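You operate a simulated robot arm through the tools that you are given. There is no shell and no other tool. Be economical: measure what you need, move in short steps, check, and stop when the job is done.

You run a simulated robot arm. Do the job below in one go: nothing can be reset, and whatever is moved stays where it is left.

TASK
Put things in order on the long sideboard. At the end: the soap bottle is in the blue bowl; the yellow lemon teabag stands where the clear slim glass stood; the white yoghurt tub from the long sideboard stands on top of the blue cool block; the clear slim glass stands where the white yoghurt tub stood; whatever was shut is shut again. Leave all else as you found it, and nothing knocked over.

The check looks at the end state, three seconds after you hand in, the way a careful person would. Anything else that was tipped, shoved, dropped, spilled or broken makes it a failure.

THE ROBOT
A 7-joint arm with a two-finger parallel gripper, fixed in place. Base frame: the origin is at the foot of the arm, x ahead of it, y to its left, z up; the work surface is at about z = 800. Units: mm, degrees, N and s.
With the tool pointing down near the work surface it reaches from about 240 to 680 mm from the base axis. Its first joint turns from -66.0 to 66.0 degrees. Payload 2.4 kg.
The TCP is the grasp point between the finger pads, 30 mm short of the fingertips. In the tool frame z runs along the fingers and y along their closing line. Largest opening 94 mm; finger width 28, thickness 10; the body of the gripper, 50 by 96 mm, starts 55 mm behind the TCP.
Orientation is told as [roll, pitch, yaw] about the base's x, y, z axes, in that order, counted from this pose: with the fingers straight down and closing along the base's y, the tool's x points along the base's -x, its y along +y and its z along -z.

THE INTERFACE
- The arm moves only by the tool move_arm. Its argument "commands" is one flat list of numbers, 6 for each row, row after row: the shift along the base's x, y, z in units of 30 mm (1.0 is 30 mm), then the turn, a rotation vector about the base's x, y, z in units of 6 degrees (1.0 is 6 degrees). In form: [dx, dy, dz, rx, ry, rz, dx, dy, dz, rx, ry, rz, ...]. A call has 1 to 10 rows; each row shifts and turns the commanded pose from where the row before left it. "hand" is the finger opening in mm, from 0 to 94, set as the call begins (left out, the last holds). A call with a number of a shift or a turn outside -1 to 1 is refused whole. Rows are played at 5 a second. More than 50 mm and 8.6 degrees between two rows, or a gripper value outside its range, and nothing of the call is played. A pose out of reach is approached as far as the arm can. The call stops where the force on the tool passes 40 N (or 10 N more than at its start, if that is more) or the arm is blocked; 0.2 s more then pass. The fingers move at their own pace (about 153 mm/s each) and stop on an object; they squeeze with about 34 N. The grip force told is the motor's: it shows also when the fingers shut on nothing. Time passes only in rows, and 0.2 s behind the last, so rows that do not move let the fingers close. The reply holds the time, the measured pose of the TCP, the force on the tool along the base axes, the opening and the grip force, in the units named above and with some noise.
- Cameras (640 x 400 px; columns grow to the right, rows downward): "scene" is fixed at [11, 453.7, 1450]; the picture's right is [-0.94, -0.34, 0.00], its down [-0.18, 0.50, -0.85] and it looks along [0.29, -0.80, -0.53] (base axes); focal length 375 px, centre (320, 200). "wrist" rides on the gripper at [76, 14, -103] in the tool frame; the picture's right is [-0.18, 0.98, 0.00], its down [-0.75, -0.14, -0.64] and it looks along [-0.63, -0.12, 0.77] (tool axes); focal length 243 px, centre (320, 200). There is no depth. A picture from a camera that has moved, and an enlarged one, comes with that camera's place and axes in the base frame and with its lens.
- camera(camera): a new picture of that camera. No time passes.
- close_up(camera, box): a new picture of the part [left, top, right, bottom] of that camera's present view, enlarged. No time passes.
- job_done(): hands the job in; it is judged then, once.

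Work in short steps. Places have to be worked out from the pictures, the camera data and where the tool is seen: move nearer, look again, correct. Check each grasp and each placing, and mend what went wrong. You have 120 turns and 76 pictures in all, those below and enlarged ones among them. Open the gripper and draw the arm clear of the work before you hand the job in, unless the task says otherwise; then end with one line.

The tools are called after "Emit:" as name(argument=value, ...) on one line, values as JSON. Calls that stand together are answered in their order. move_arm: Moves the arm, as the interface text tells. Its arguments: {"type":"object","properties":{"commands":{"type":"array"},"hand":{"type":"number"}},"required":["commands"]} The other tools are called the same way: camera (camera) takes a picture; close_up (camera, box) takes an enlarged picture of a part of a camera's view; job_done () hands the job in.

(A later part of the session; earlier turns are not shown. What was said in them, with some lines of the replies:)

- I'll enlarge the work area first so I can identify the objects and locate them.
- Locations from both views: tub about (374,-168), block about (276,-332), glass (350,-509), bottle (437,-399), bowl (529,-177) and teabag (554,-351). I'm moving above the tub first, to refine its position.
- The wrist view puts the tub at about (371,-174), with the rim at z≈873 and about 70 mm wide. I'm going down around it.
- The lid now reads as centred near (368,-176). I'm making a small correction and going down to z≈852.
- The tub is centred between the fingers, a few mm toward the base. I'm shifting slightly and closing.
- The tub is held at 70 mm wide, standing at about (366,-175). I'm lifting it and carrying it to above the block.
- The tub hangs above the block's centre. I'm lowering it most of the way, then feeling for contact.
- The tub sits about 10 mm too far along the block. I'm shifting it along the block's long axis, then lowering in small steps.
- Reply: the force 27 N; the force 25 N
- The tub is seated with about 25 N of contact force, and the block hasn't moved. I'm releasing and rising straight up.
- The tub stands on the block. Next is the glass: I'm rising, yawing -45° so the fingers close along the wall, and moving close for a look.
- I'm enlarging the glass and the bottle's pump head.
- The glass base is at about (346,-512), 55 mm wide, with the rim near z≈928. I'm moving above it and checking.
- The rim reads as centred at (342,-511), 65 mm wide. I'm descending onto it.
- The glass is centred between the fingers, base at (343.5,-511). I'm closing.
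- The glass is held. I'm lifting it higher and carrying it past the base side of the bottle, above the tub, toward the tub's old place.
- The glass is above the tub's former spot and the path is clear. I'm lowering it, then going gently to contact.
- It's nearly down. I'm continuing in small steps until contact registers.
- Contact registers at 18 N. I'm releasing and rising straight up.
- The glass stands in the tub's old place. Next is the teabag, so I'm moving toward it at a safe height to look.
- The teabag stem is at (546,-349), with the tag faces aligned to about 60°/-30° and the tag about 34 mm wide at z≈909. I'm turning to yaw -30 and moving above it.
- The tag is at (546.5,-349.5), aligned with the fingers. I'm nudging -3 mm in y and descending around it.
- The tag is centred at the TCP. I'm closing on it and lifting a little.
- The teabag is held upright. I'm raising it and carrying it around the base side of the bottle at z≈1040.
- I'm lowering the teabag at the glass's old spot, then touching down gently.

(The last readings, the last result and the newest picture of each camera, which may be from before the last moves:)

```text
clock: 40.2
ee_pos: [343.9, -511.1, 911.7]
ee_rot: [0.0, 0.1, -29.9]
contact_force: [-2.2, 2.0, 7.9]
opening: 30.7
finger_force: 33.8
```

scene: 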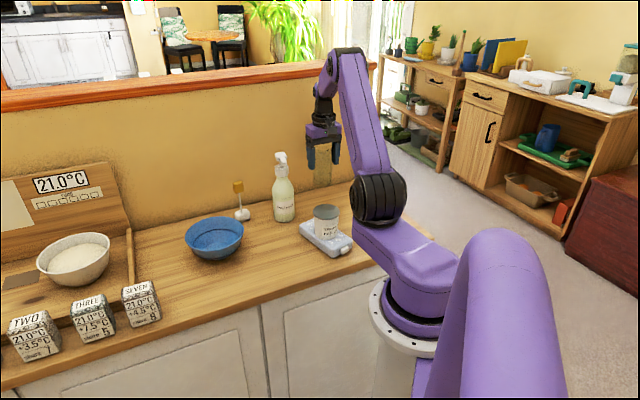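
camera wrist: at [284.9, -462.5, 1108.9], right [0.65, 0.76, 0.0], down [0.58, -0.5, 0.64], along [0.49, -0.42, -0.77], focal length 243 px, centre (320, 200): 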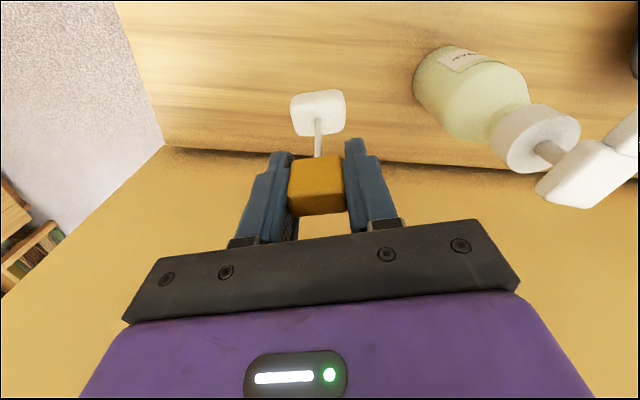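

Contact registers at about 8 N. I'm releasing and then rising straight up.

Emit:
move_arm(commands=[0, 0, 0, 0, 0, 0, 0, 0, 0, 0, 0, 0], hand=75)

Emit:
move_arm(commands=[0, 0, 0.5, 0, 0, 0, 0, 0, 1, 0, 0, 0, 0, 0, 1, 0, 0, 0, 0, 0, 1, 0, 0, 0, 0, 0, 1, 0, 0, 0, 0, 0, 0, 0, 0, 0])

Emit:
close_up(camera="scene", box=[220, 120, 420, 270])

Emit:
camera(camera="wrist")

```text
clock: 40.8
ee_pos: [345.1, -511.4, 910.5]
ee_rot: [-0.1, 0.0, -30.1]
contact_force: [-0.8, -0.8, -0.5]
opening: 74.9
finger_force: 0.0
```

```text
clock: 42.2
ee_pos: [342.9, -510.5, 1043.9]
ee_rot: [0.1, 0.0, -30.0]
contact_force: [0.0, 0.8, -0.2]
opening: 74.8
finger_force: 0.0
```

```text
2.67 times, centred on (320, 195) of scene
camera zoom: at [11.0, 453.7, 1450.0], right [-0.94, -0.34, 0.0], down [-0.18, 0.5, -0.85], along [0.29, -0.8, -0.53], focal length 1000 px, centre (320, 213)
```

zoom: 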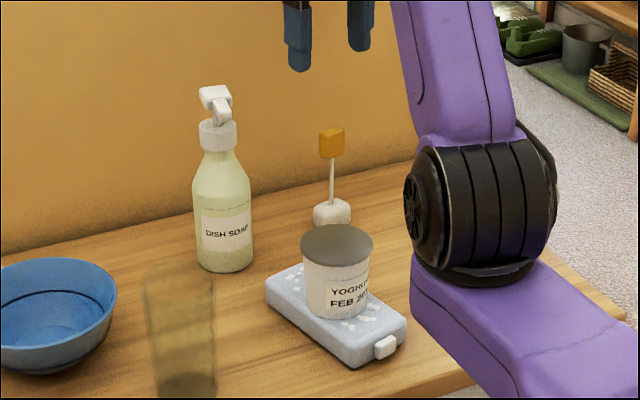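

```text
32 pictures are left
camera wrist: at [283.9, -460.9, 1146.2], right [0.65, 0.76, 0.0], down [0.58, -0.5, 0.64], along [0.49, -0.42, -0.77], focal length 243 px, centre (320, 200)
```

wrist: 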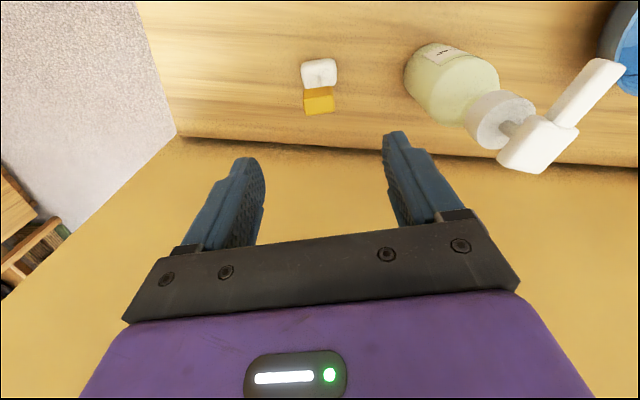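

The teabag stands upright in place. Last is the bottle: axis about (437,-401), cap z≈942–968, head top ≈1005, spout pointing to azimuth ~110°. I'll close across the spout at yaw -65, so I'm moving above it now.

Emit:
move_arm(commands=[0, 0, 0.9, 0, 0, 0, 0.522, 0.608, 0.2, 0, 0, -0.972, 0.522, 0.608, 0.2, 0, 0, -0.972, 0.522, 0.608, 0, 0, 0, -0.972, 0.522, 0.608, 0, 0, 0, -0.972, 0.522, 0.608, 0, 0, 0, -0.972, 0.522, 0.608, 0, 0, 0, -0.972, 0, 0, 0, 0, 0, 0])

Emit:
camera(camera="wrist")

Emit:
close_up(camera="scene", box=[210, 110, 350, 225])

```text
clock: 44.0
ee_pos: [437.5, -401.7, 1084.1]
ee_rot: [-0.1, 0.0, -65.2]
contact_force: [0.4, -0.3, 0.3]
opening: 74.9
finger_force: 0.1
```

```text
31 pictures are left
camera wrist: at [418.5, -326.7, 1187.1], right [0.97, 0.25, 0.0], down [0.19, -0.74, 0.64], along [0.16, -0.62, -0.77], focal length 243 px, centre (320, 200)
```

wrist: 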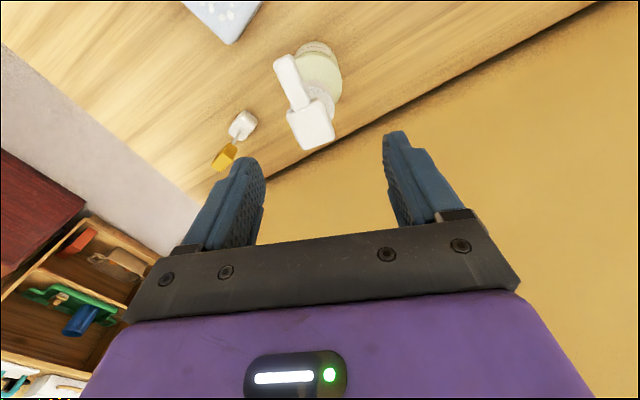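

```text
3.48 times, centred on (280, 168) of scene
camera zoom: at [11.0, 453.7, 1450.0], right [-0.94, -0.34, 0.0], down [-0.18, 0.5, -0.85], along [0.29, -0.8, -0.53], focal length 1305 px, centre (459, 313)
```

zoom: 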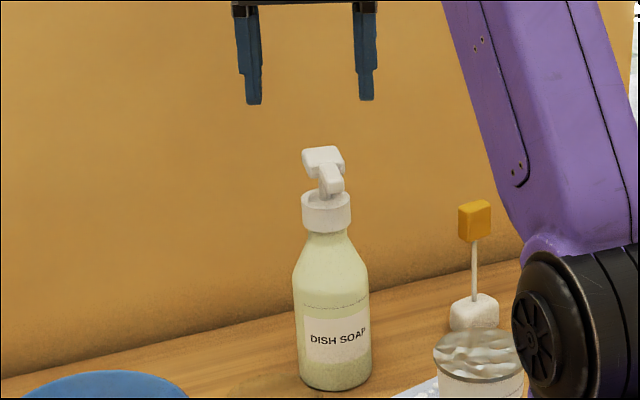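

Emit:
close_up(camera="wrist", box=[250, 30, 378, 155])

```text
3.20 times, centred on (314, 92) of wrist
camera zoom: at [418.5, -326.7, 1187.1], right [0.97, 0.25, 0.0], down [0.19, -0.74, 0.64], along [0.16, -0.62, -0.77], focal length 776 px, centre (339, 544)
```

zoom: 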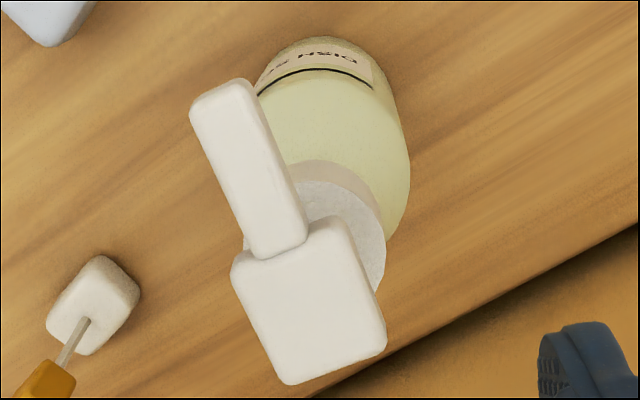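

The bottle axis refines to about (431,-401). I'm shifting and descending partway, then checking.

Emit:
move_arm(commands=[-0.2, 0.02, -0.9, 0, 0, 0.4, 0, 0, -0.9, 0, 0, 0.4, 0, 0, -0.9, 0, 0, 0, 0, 0, 0, 0, 0, 0])

Emit:
camera(camera="wrist")

Emit:
close_up(camera="scene", box=[210, 110, 350, 225])

```text
clock: 45.0
ee_pos: [432.0, -401.5, 1004.1]
ee_rot: [0.0, -0.1, -60.1]
contact_force: [-0.3, -1.0, -0.3]
opening: 75.1
finger_force: 0.0
```

```text
28 pictures are left
camera wrist: at [406.6, -328.3, 1106.1], right [0.94, 0.33, 0.0], down [0.25, -0.72, 0.64], along [0.21, -0.61, -0.77], focal length 243 px, centre (320, 200)
```

wrist: 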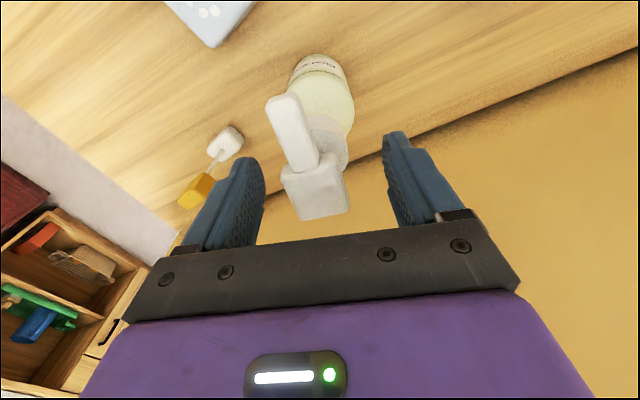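

```text
3.48 times, centred on (280, 168) of scene
camera zoom: at [11.0, 453.7, 1450.0], right [-0.94, -0.34, 0.0], down [-0.18, 0.5, -0.85], along [0.29, -0.8, -0.53], focal length 1305 px, centre (459, 313)
```

zoom: 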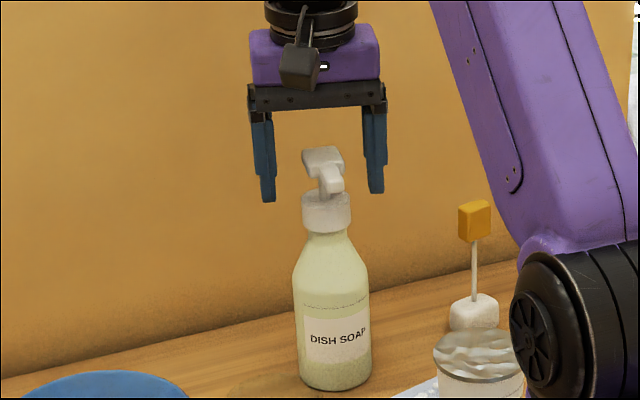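

I'm aligning with the spout at yaw about -55 and descending to grip the cap at z≈962.

Emit:
move_arm(commands=[-0.05, -0.04, -0.4, 0, 0, 0.85, 0, 0, -0.6, 0, 0, 0, 0, 0, -0.4, 0, 0, 0, 0, 0, 0, 0, 0, 0])

Emit:
camera(camera="wrist")

Emit:
close_up(camera="scene", box=[240, 130, 330, 200])

```text
clock: 46.0
ee_pos: [429.3, -401.8, 962.2]
ee_rot: [0.1, 0.0, -54.9]
contact_force: [0.0, 0.1, -0.9]
opening: 75.0
finger_force: 0.0
```

```text
26 pictures are left
camera wrist: at [397.4, -331.5, 1063.8], right [0.91, 0.41, 0.0], down [0.32, -0.7, 0.64], along [0.26, -0.58, -0.77], focal length 243 px, centre (320, 200)
```

wrist: 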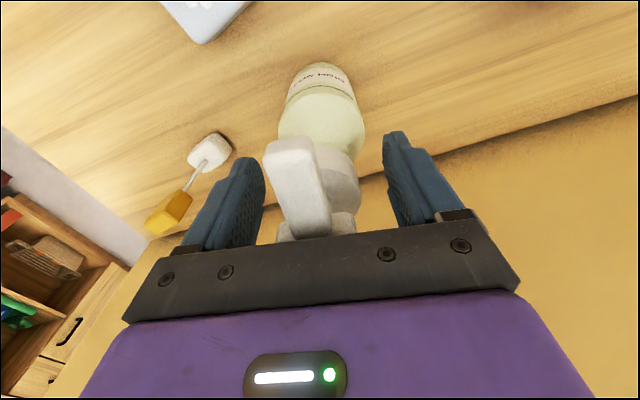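

```text
5.71 times, centred on (285, 165) of scene
camera zoom: at [11.0, 453.7, 1450.0], right [-0.94, -0.34, 0.0], down [-0.18, 0.5, -0.85], along [0.29, -0.8, -0.53], focal length 2143 px, centre (520, 400)
```

zoom: 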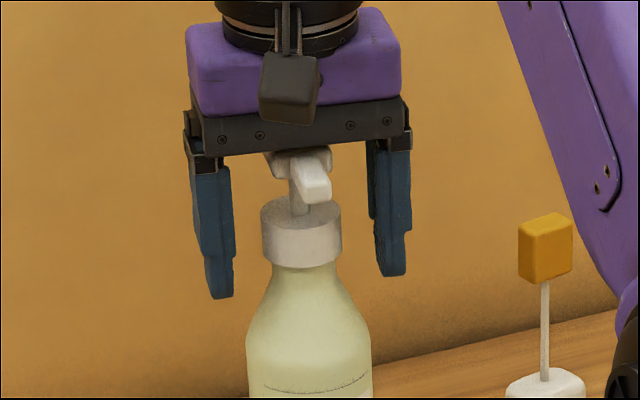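

The cap is centred between the fingers and the palm is clear of the pump head. I'm closing.

Emit:
move_arm(commands=[0, 0, 0, 0, 0, 0, 0, 0, 0, 0, 0, 0, 0, 0, 0, 0, 0, 0], hand=25)

Emit:
close_up(camera="scene", box=[240, 130, 330, 200])

```text
clock: 46.8
ee_pos: [430.9, -401.5, 960.7]
ee_rot: [0.0, -0.1, -55.1]
contact_force: [0.7, 0.6, 0.0]
opening: 39.6
finger_force: 34.2
```

```text
5.71 times, centred on (285, 165) of scene
camera zoom: at [11.1, 453.7, 1450.0], right [-0.94, -0.34, 0.0], down [-0.18, 0.5, -0.85], along [0.29, -0.8, -0.53], focal length 2143 px, centre (520, 400)
```

zoom: 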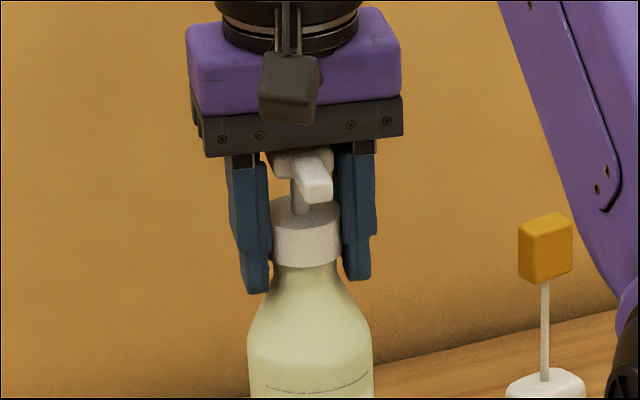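

The cap is gripped at 39.6 mm. I'm lifting and checking that it holds.

Emit:
move_arm(commands=[0, 0, 0.4, 0, 0, 0, 0, 0, 0.7, 0, 0, 0, 0, 0, 1, 0, 0, 0, 0, 0, 1, 0, 0, 0, 0, 0, 0.9, 0, 0, 0, 0, 0, 0, 0, 0, 0])

Emit:
camera(camera="scene")

```text
clock: 48.2
ee_pos: [428.7, -400.9, 1082.1]
ee_rot: [0.0, 0.0, -55.0]
contact_force: [0.0, -0.3, -4.4]
opening: 39.5
finger_force: 33.7
```

```text
23 pictures are left
```

scene: 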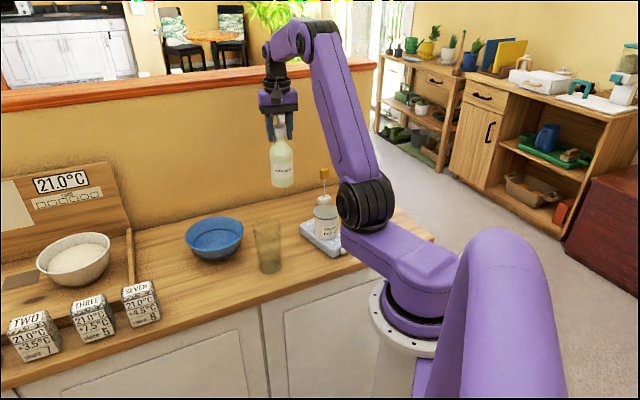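

The bottle is held vertical. I'm enlarging the bowl in the scene view to find its centre.

Emit:
close_up(camera="scene", box=[174, 205, 254, 270])

Emit:
close_up(camera="wrist", box=[400, 0, 640, 150])

```text
6.15 times, centred on (214, 238) of scene
camera zoom: at [11.1, 453.7, 1450.0], right [-0.94, -0.34, 0.0], down [-0.18, 0.5, -0.85], along [0.29, -0.8, -0.53], focal length 2308 px, centre (972, -31)
```

zoom: 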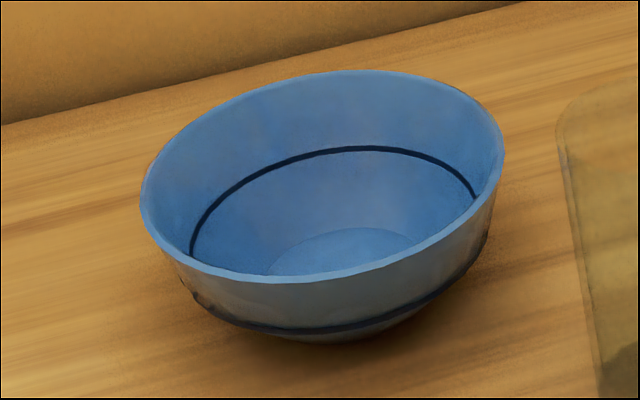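

```text
2.67 times, centred on (520, 75) of wrist
camera zoom: at [397.3, -331.3, 1183.7], right [0.91, 0.41, 0.0], down [0.32, -0.7, 0.64], along [0.26, -0.58, -0.77], focal length 647 px, centre (-213, 533)
```

zoom: 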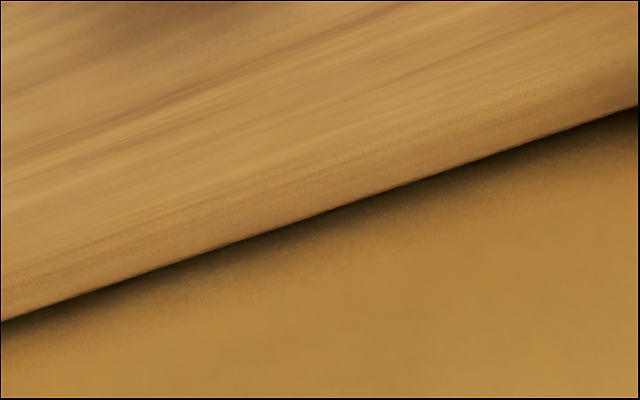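

The scene suggests the bowl centre is near (530,-193), with a flat floor of about 68 mm, so I need accuracy. I'm turning the tool and moving to where the wrist camera sees the bowl beside the bottle.

Emit:
move_arm(commands=[0.083, 0.4625, 0, 0, 0, 0.94, 0.083, 0.4625, 0, 0, 0, 0.94, 0.083, 0.4625, 0, 0, 0, 0.94, 0.083, 0.4625, 0, 0, 0, 0.94, 0.083, 0.4625, 0, 0, 0, 0.94, 0.083, 0.4625, 0, 0, 0, 0.94, 0.083, 0.4625, 0, 0, 0, 0.94, 0.083, 0.4625, 0, 0, 0, 0.94, 0, 0, 0, 0, 0, 0])

Emit:
camera(camera="wrist")

```text
clock: 50.2
ee_pos: [450.4, -291.3, 1081.2]
ee_rot: [0.0, 0.0, -9.8]
contact_force: [1.0, 0.3, -3.9]
opening: 39.5
finger_force: 34.3
```

```text
20 pictures are left
camera wrist: at [376.8, -265.0, 1183.4], right [0.35, 0.94, 0.0], down [0.72, -0.27, 0.64], along [0.6, -0.22, -0.77], focal length 243 px, centre (320, 200)
```

wrist: 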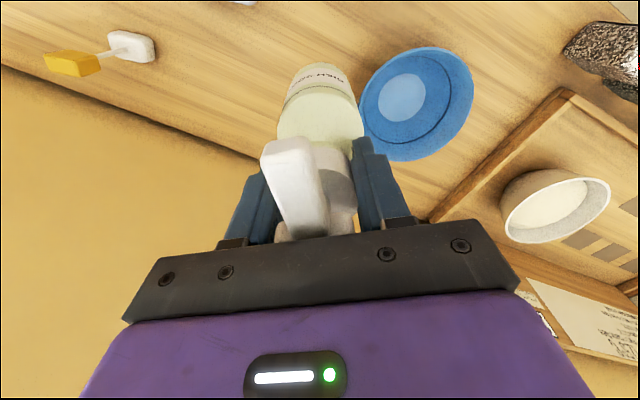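

Emit:
close_up(camera="wrist", box=[350, 30, 490, 170])

```text
2.86 times, centred on (420, 100) of wrist
camera zoom: at [376.8, -265.0, 1183.4], right [0.35, 0.94, 0.0], down [0.72, -0.27, 0.64], along [0.6, -0.22, -0.77], focal length 693 px, centre (34, 486)
```

zoom: 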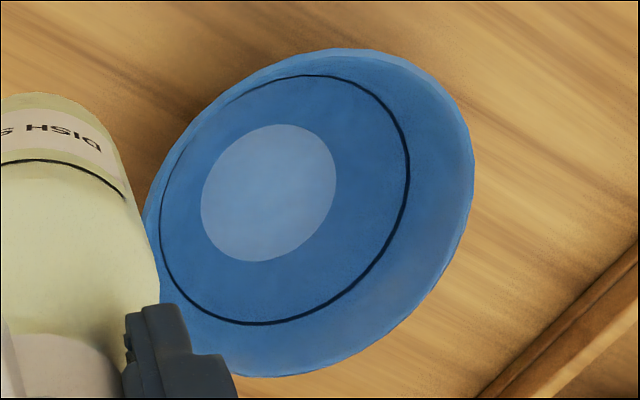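

The bowl floor centre is about (527,-191) and ~70 mm wide, versus about 60 mm for the bottle's base. I'm moving above it and lowering partway.

Emit:
move_arm(commands=[0.511, 0.667, 0, 0, 0, 0, 0.511, 0.667, 0, 0, 0, 0, 0.511, 0.667, 0, 0, 0, 0, 0.511, 0.667, 0, 0, 0, 0, 0.511, 0.667, 0, 0, 0, 0, 0, 0, -0.8, 0, 0, 0, 0, 0, -0.7, 0, 0, 0, 0, 0, 0, 0, 0, 0])

Emit:
close_up(camera="scene", box=[160, 150, 280, 270])

Emit:
camera(camera="wrist")

```text
clock: 52.0
ee_pos: [524.7, -190.0, 1035.8]
ee_rot: [0.0, 0.0, -9.9]
contact_force: [0.6, 0.3, -3.1]
opening: 39.7
finger_force: 33.8
```

```text
3.33 times, centred on (220, 210) of scene
camera zoom: at [11.1, 453.7, 1450.0], right [-0.94, -0.34, 0.0], down [-0.18, 0.5, -0.85], along [0.29, -0.8, -0.53], focal length 1250 px, centre (653, 167)
```

zoom: 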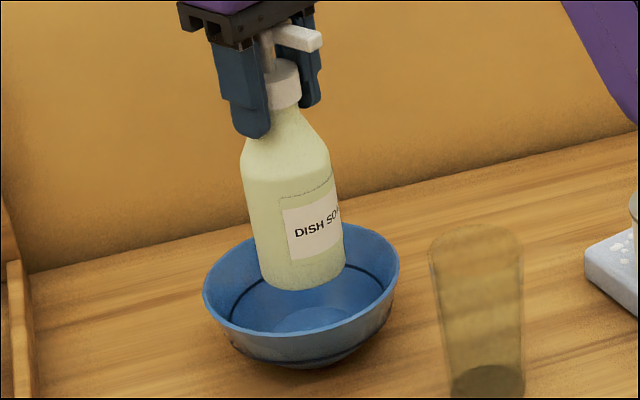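

```text
17 pictures are left
camera wrist: at [452.3, -163.5, 1137.1], right [0.35, 0.94, 0.0], down [0.72, -0.27, 0.64], along [0.6, -0.23, -0.77], focal length 243 px, centre (320, 200)
```

wrist: 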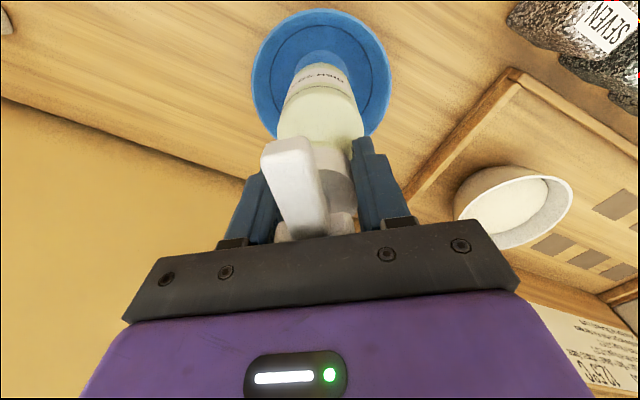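

Emit:
close_up(camera="wrist", box=[240, 0, 400, 150])

```text
2.67 times, centred on (320, 75) of wrist
camera zoom: at [452.3, -163.5, 1137.1], right [0.35, 0.94, 0.0], down [0.72, -0.27, 0.64], along [0.6, -0.23, -0.77], focal length 647 px, centre (320, 533)
```

zoom: 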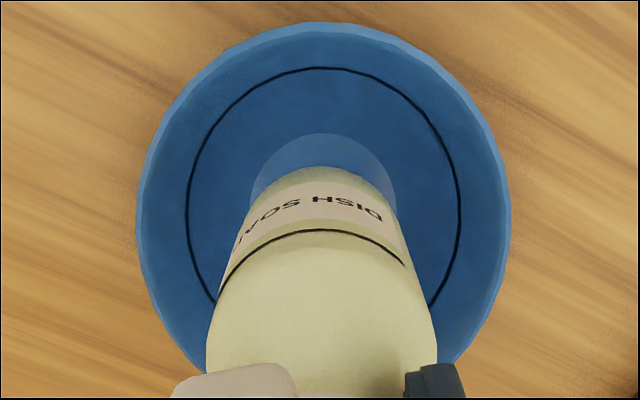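

Comparing the floor edge with the bottle base, the bottle needs about +4 mm in x and +1 mm in y. I'm correcting, then lowering toward the floor.

Emit:
move_arm(commands=[0.13, 0.03, -0.6, 0, 0, 0, 0, 0, -0.8, 0, 0, 0, 0, 0, -0.6, 0, 0, 0, 0, 0, 0, 0, 0, 0])

Emit:
close_up(camera="wrist", box=[240, 0, 400, 150])

Emit:
close_up(camera="scene", box=[160, 150, 280, 270])

```text
clock: 53.0
ee_pos: [531.2, -191.5, 976.4]
ee_rot: [0.1, 0.0, -9.9]
contact_force: [0.9, -0.5, -2.6]
opening: 39.4
finger_force: 33.7
```

```text
2.67 times, centred on (320, 75) of wrist
camera zoom: at [457.4, -164.5, 1078.5], right [0.35, 0.94, 0.0], down [0.72, -0.27, 0.64], along [0.6, -0.23, -0.77], focal length 647 px, centre (320, 533)
```

zoom: 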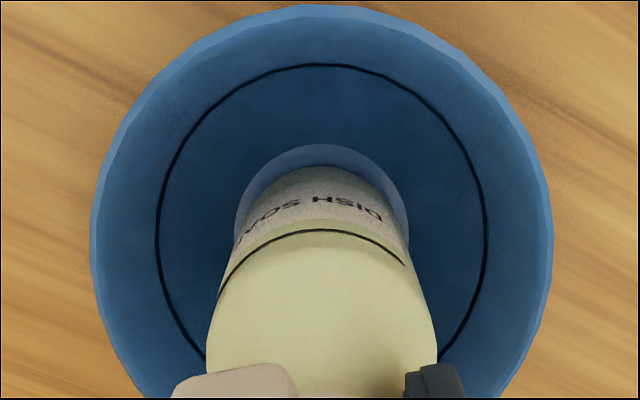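

```text
3.33 times, centred on (220, 210) of scene
camera zoom: at [11.1, 453.7, 1450.0], right [-0.94, -0.34, 0.0], down [-0.18, 0.5, -0.85], along [0.29, -0.8, -0.53], focal length 1250 px, centre (653, 167)
```

zoom: 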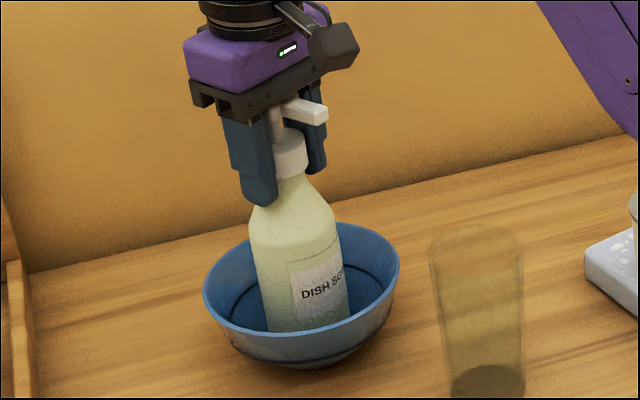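

The bottle base is concentric with the bowl floor and about 8 mm above it. I'm lowering gently.

Emit:
move_arm(commands=[0, 0, -0.12, 0, 0, 0, 0, 0, 0, 0, 0, 0])

Emit:
move_arm(commands=[0, 0, -0.08, 0, 0, 0, 0, 0, 0, 0, 0, 0])

```text
clock: 53.6
ee_pos: [530.3, -190.3, 972.4]
ee_rot: [0.0, 0.0, -9.9]
contact_force: [1.5, 0.0, -3.3]
opening: 39.5
finger_force: 34.1
```

```text
clock: 54.2
ee_pos: [530.2, -191.5, 970.4]
ee_rot: [0.0, 0.0, -9.8]
contact_force: [0.8, -0.9, -3.8]
opening: 39.3
finger_force: 34.5
```

Emit:
move_arm(commands=[0, 0, -0.07, 0, 0, 0, 0, 0, 0, 0, 0, 0])

Emit:
move_arm(commands=[0, 0, -0.06, 0, 0, 0, 0, 0, 0, 0, 0, 0])

```text
clock: 54.8
ee_pos: [529.6, -190.3, 969.8]
ee_rot: [0.0, 0.0, -9.8]
contact_force: [-1.7, -0.7, 4.2]
opening: 39.6
finger_force: 34.1
```

```text
clock: 55.4
ee_pos: [530.1, -191.7, 968.2]
ee_rot: [-0.1, -0.3, -10.0]
contact_force: [-4.7, 0.1, 29.0]
opening: 39.5
finger_force: 34.1
```

It's seated at 29 N. I'm easing off 1 mm, opening only a little, and checking that the bottle stands.

Emit:
move_arm(commands=[0, 0, 0.03, 0, 0, 0, 0, 0, 0, 0, 0, 0])

Emit:
move_arm(commands=[0, 0, 0, 0, 0, 0, 0, 0, 0, 0, 0, 0], hand=48)

Emit:
close_up(camera="scene", box=[160, 150, 280, 270])

```text
clock: 56.0
ee_pos: [530.5, -191.2, 968.8]
ee_rot: [0.0, -0.3, -9.9]
contact_force: [-0.8, -1.5, 27.1]
opening: 39.7
finger_force: 34.0
```

```text
clock: 56.6
ee_pos: [529.3, -190.0, 966.1]
ee_rot: [0.1, 0.1, -9.9]
contact_force: [-0.5, 0.4, -0.9]
opening: 48.1
finger_force: 0.1
```

```text
3.33 times, centred on (220, 210) of scene
camera zoom: at [11.0, 453.7, 1450.0], right [-0.94, -0.34, 0.0], down [-0.18, 0.5, -0.85], along [0.29, -0.8, -0.53], focal length 1250 px, centre (653, 167)
```

zoom: 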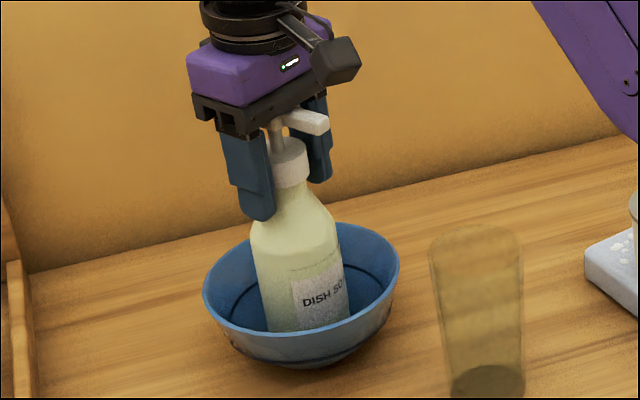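

The bottle stands free in the bowl. I'm opening fully and rising straight up.

Emit:
move_arm(commands=[0, 0, 0, 0, 0, 0, 0, 0, 0.4, 0, 0, 0, 0, 0, 1, 0, 0, 0, 0, 0, 1, 0, 0, 0, 0, 0, 1, 0, 0, 0, 0, 0, 1, 0, 0, 0, 0, 0, 0, 0, 0, 0], hand=80)

Emit:
camera(camera="scene")

```text
clock: 58.2
ee_pos: [531.0, -189.7, 1100.3]
ee_rot: [-0.1, -0.1, -9.7]
contact_force: [-0.2, 0.1, -0.6]
opening: 80.0
finger_force: 0.1
```

```text
12 pictures are left
```

scene: 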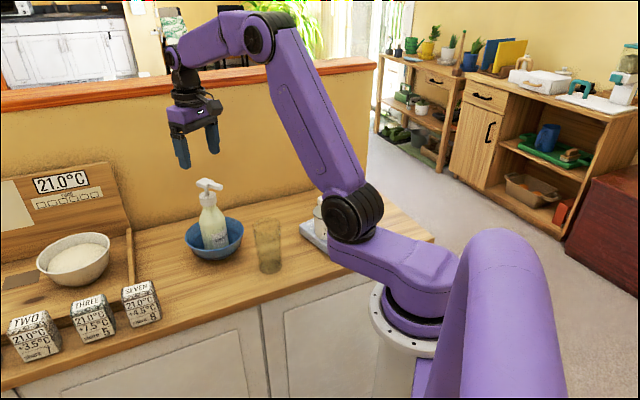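

Everything is standing. I'm withdrawing the arm to near its start pose and taking a final look.

Emit:
move_arm(commands=[0, 0, 1, 0, 0, 0, -0.95, -0.3, 0.1, 0, 0, 0, -0.95, -0.3, 0.1, 0, 0, 0, -0.95, -0.3, 0, 0, 0, 0, -0.95, -0.3, 0, 0, 0, 0, -0.95, -0.3, 0, 0, 0, 0, -0.95, -0.3, 0, 0, 0, 0, -0.95, -0.3, 0, 0, 0, 0, -0.95, -0.3, 0, 0, 0, 0, 0, 0, 0, 0, 0, 0], hand=94)

Emit:
close_up(camera="scene", box=[170, 140, 370, 290])

Emit:
camera(camera="wrist")

```text
clock: 60.4
ee_pos: [301.9, -263.0, 1136.2]
ee_rot: [0.1, 0.0, -10.0]
contact_force: [-0.3, 0.4, -1.4]
opening: 94.0
finger_force: 0.0
```

```text
2.67 times, centred on (270, 215) of scene
camera zoom: at [11.0, 453.7, 1450.0], right [-0.94, -0.34, 0.0], down [-0.18, 0.5, -0.85], along [0.29, -0.8, -0.53], focal length 1000 px, centre (453, 160)
```

zoom: 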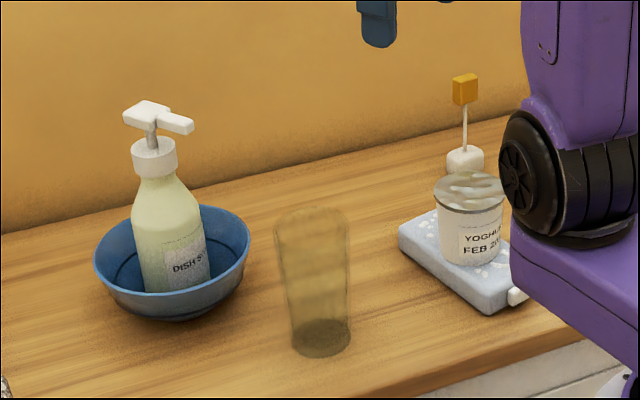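

```text
10 pictures are left
camera wrist: at [228.2, -235.8, 1237.8], right [0.35, 0.94, 0.0], down [0.72, -0.27, 0.64], along [0.6, -0.23, -0.77], focal length 243 px, centre (320, 200)
```

wrist: 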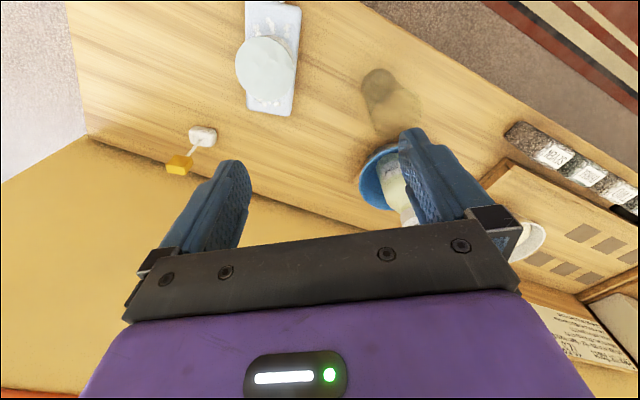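

The final views show all four placements standing where they should, with the bowl and block unmoved and the arm clear, so I'm handing in.

Emit:
job_done()

```text
The job is handed in.
```

The job is done and handed in: the soap bottle stands in the blue bowl, the yoghurt tub is on the cool block, the glass is where the tub was, and the teabag is where the glass was; I opened nothing, and the last pictures showed nothing knocked over.
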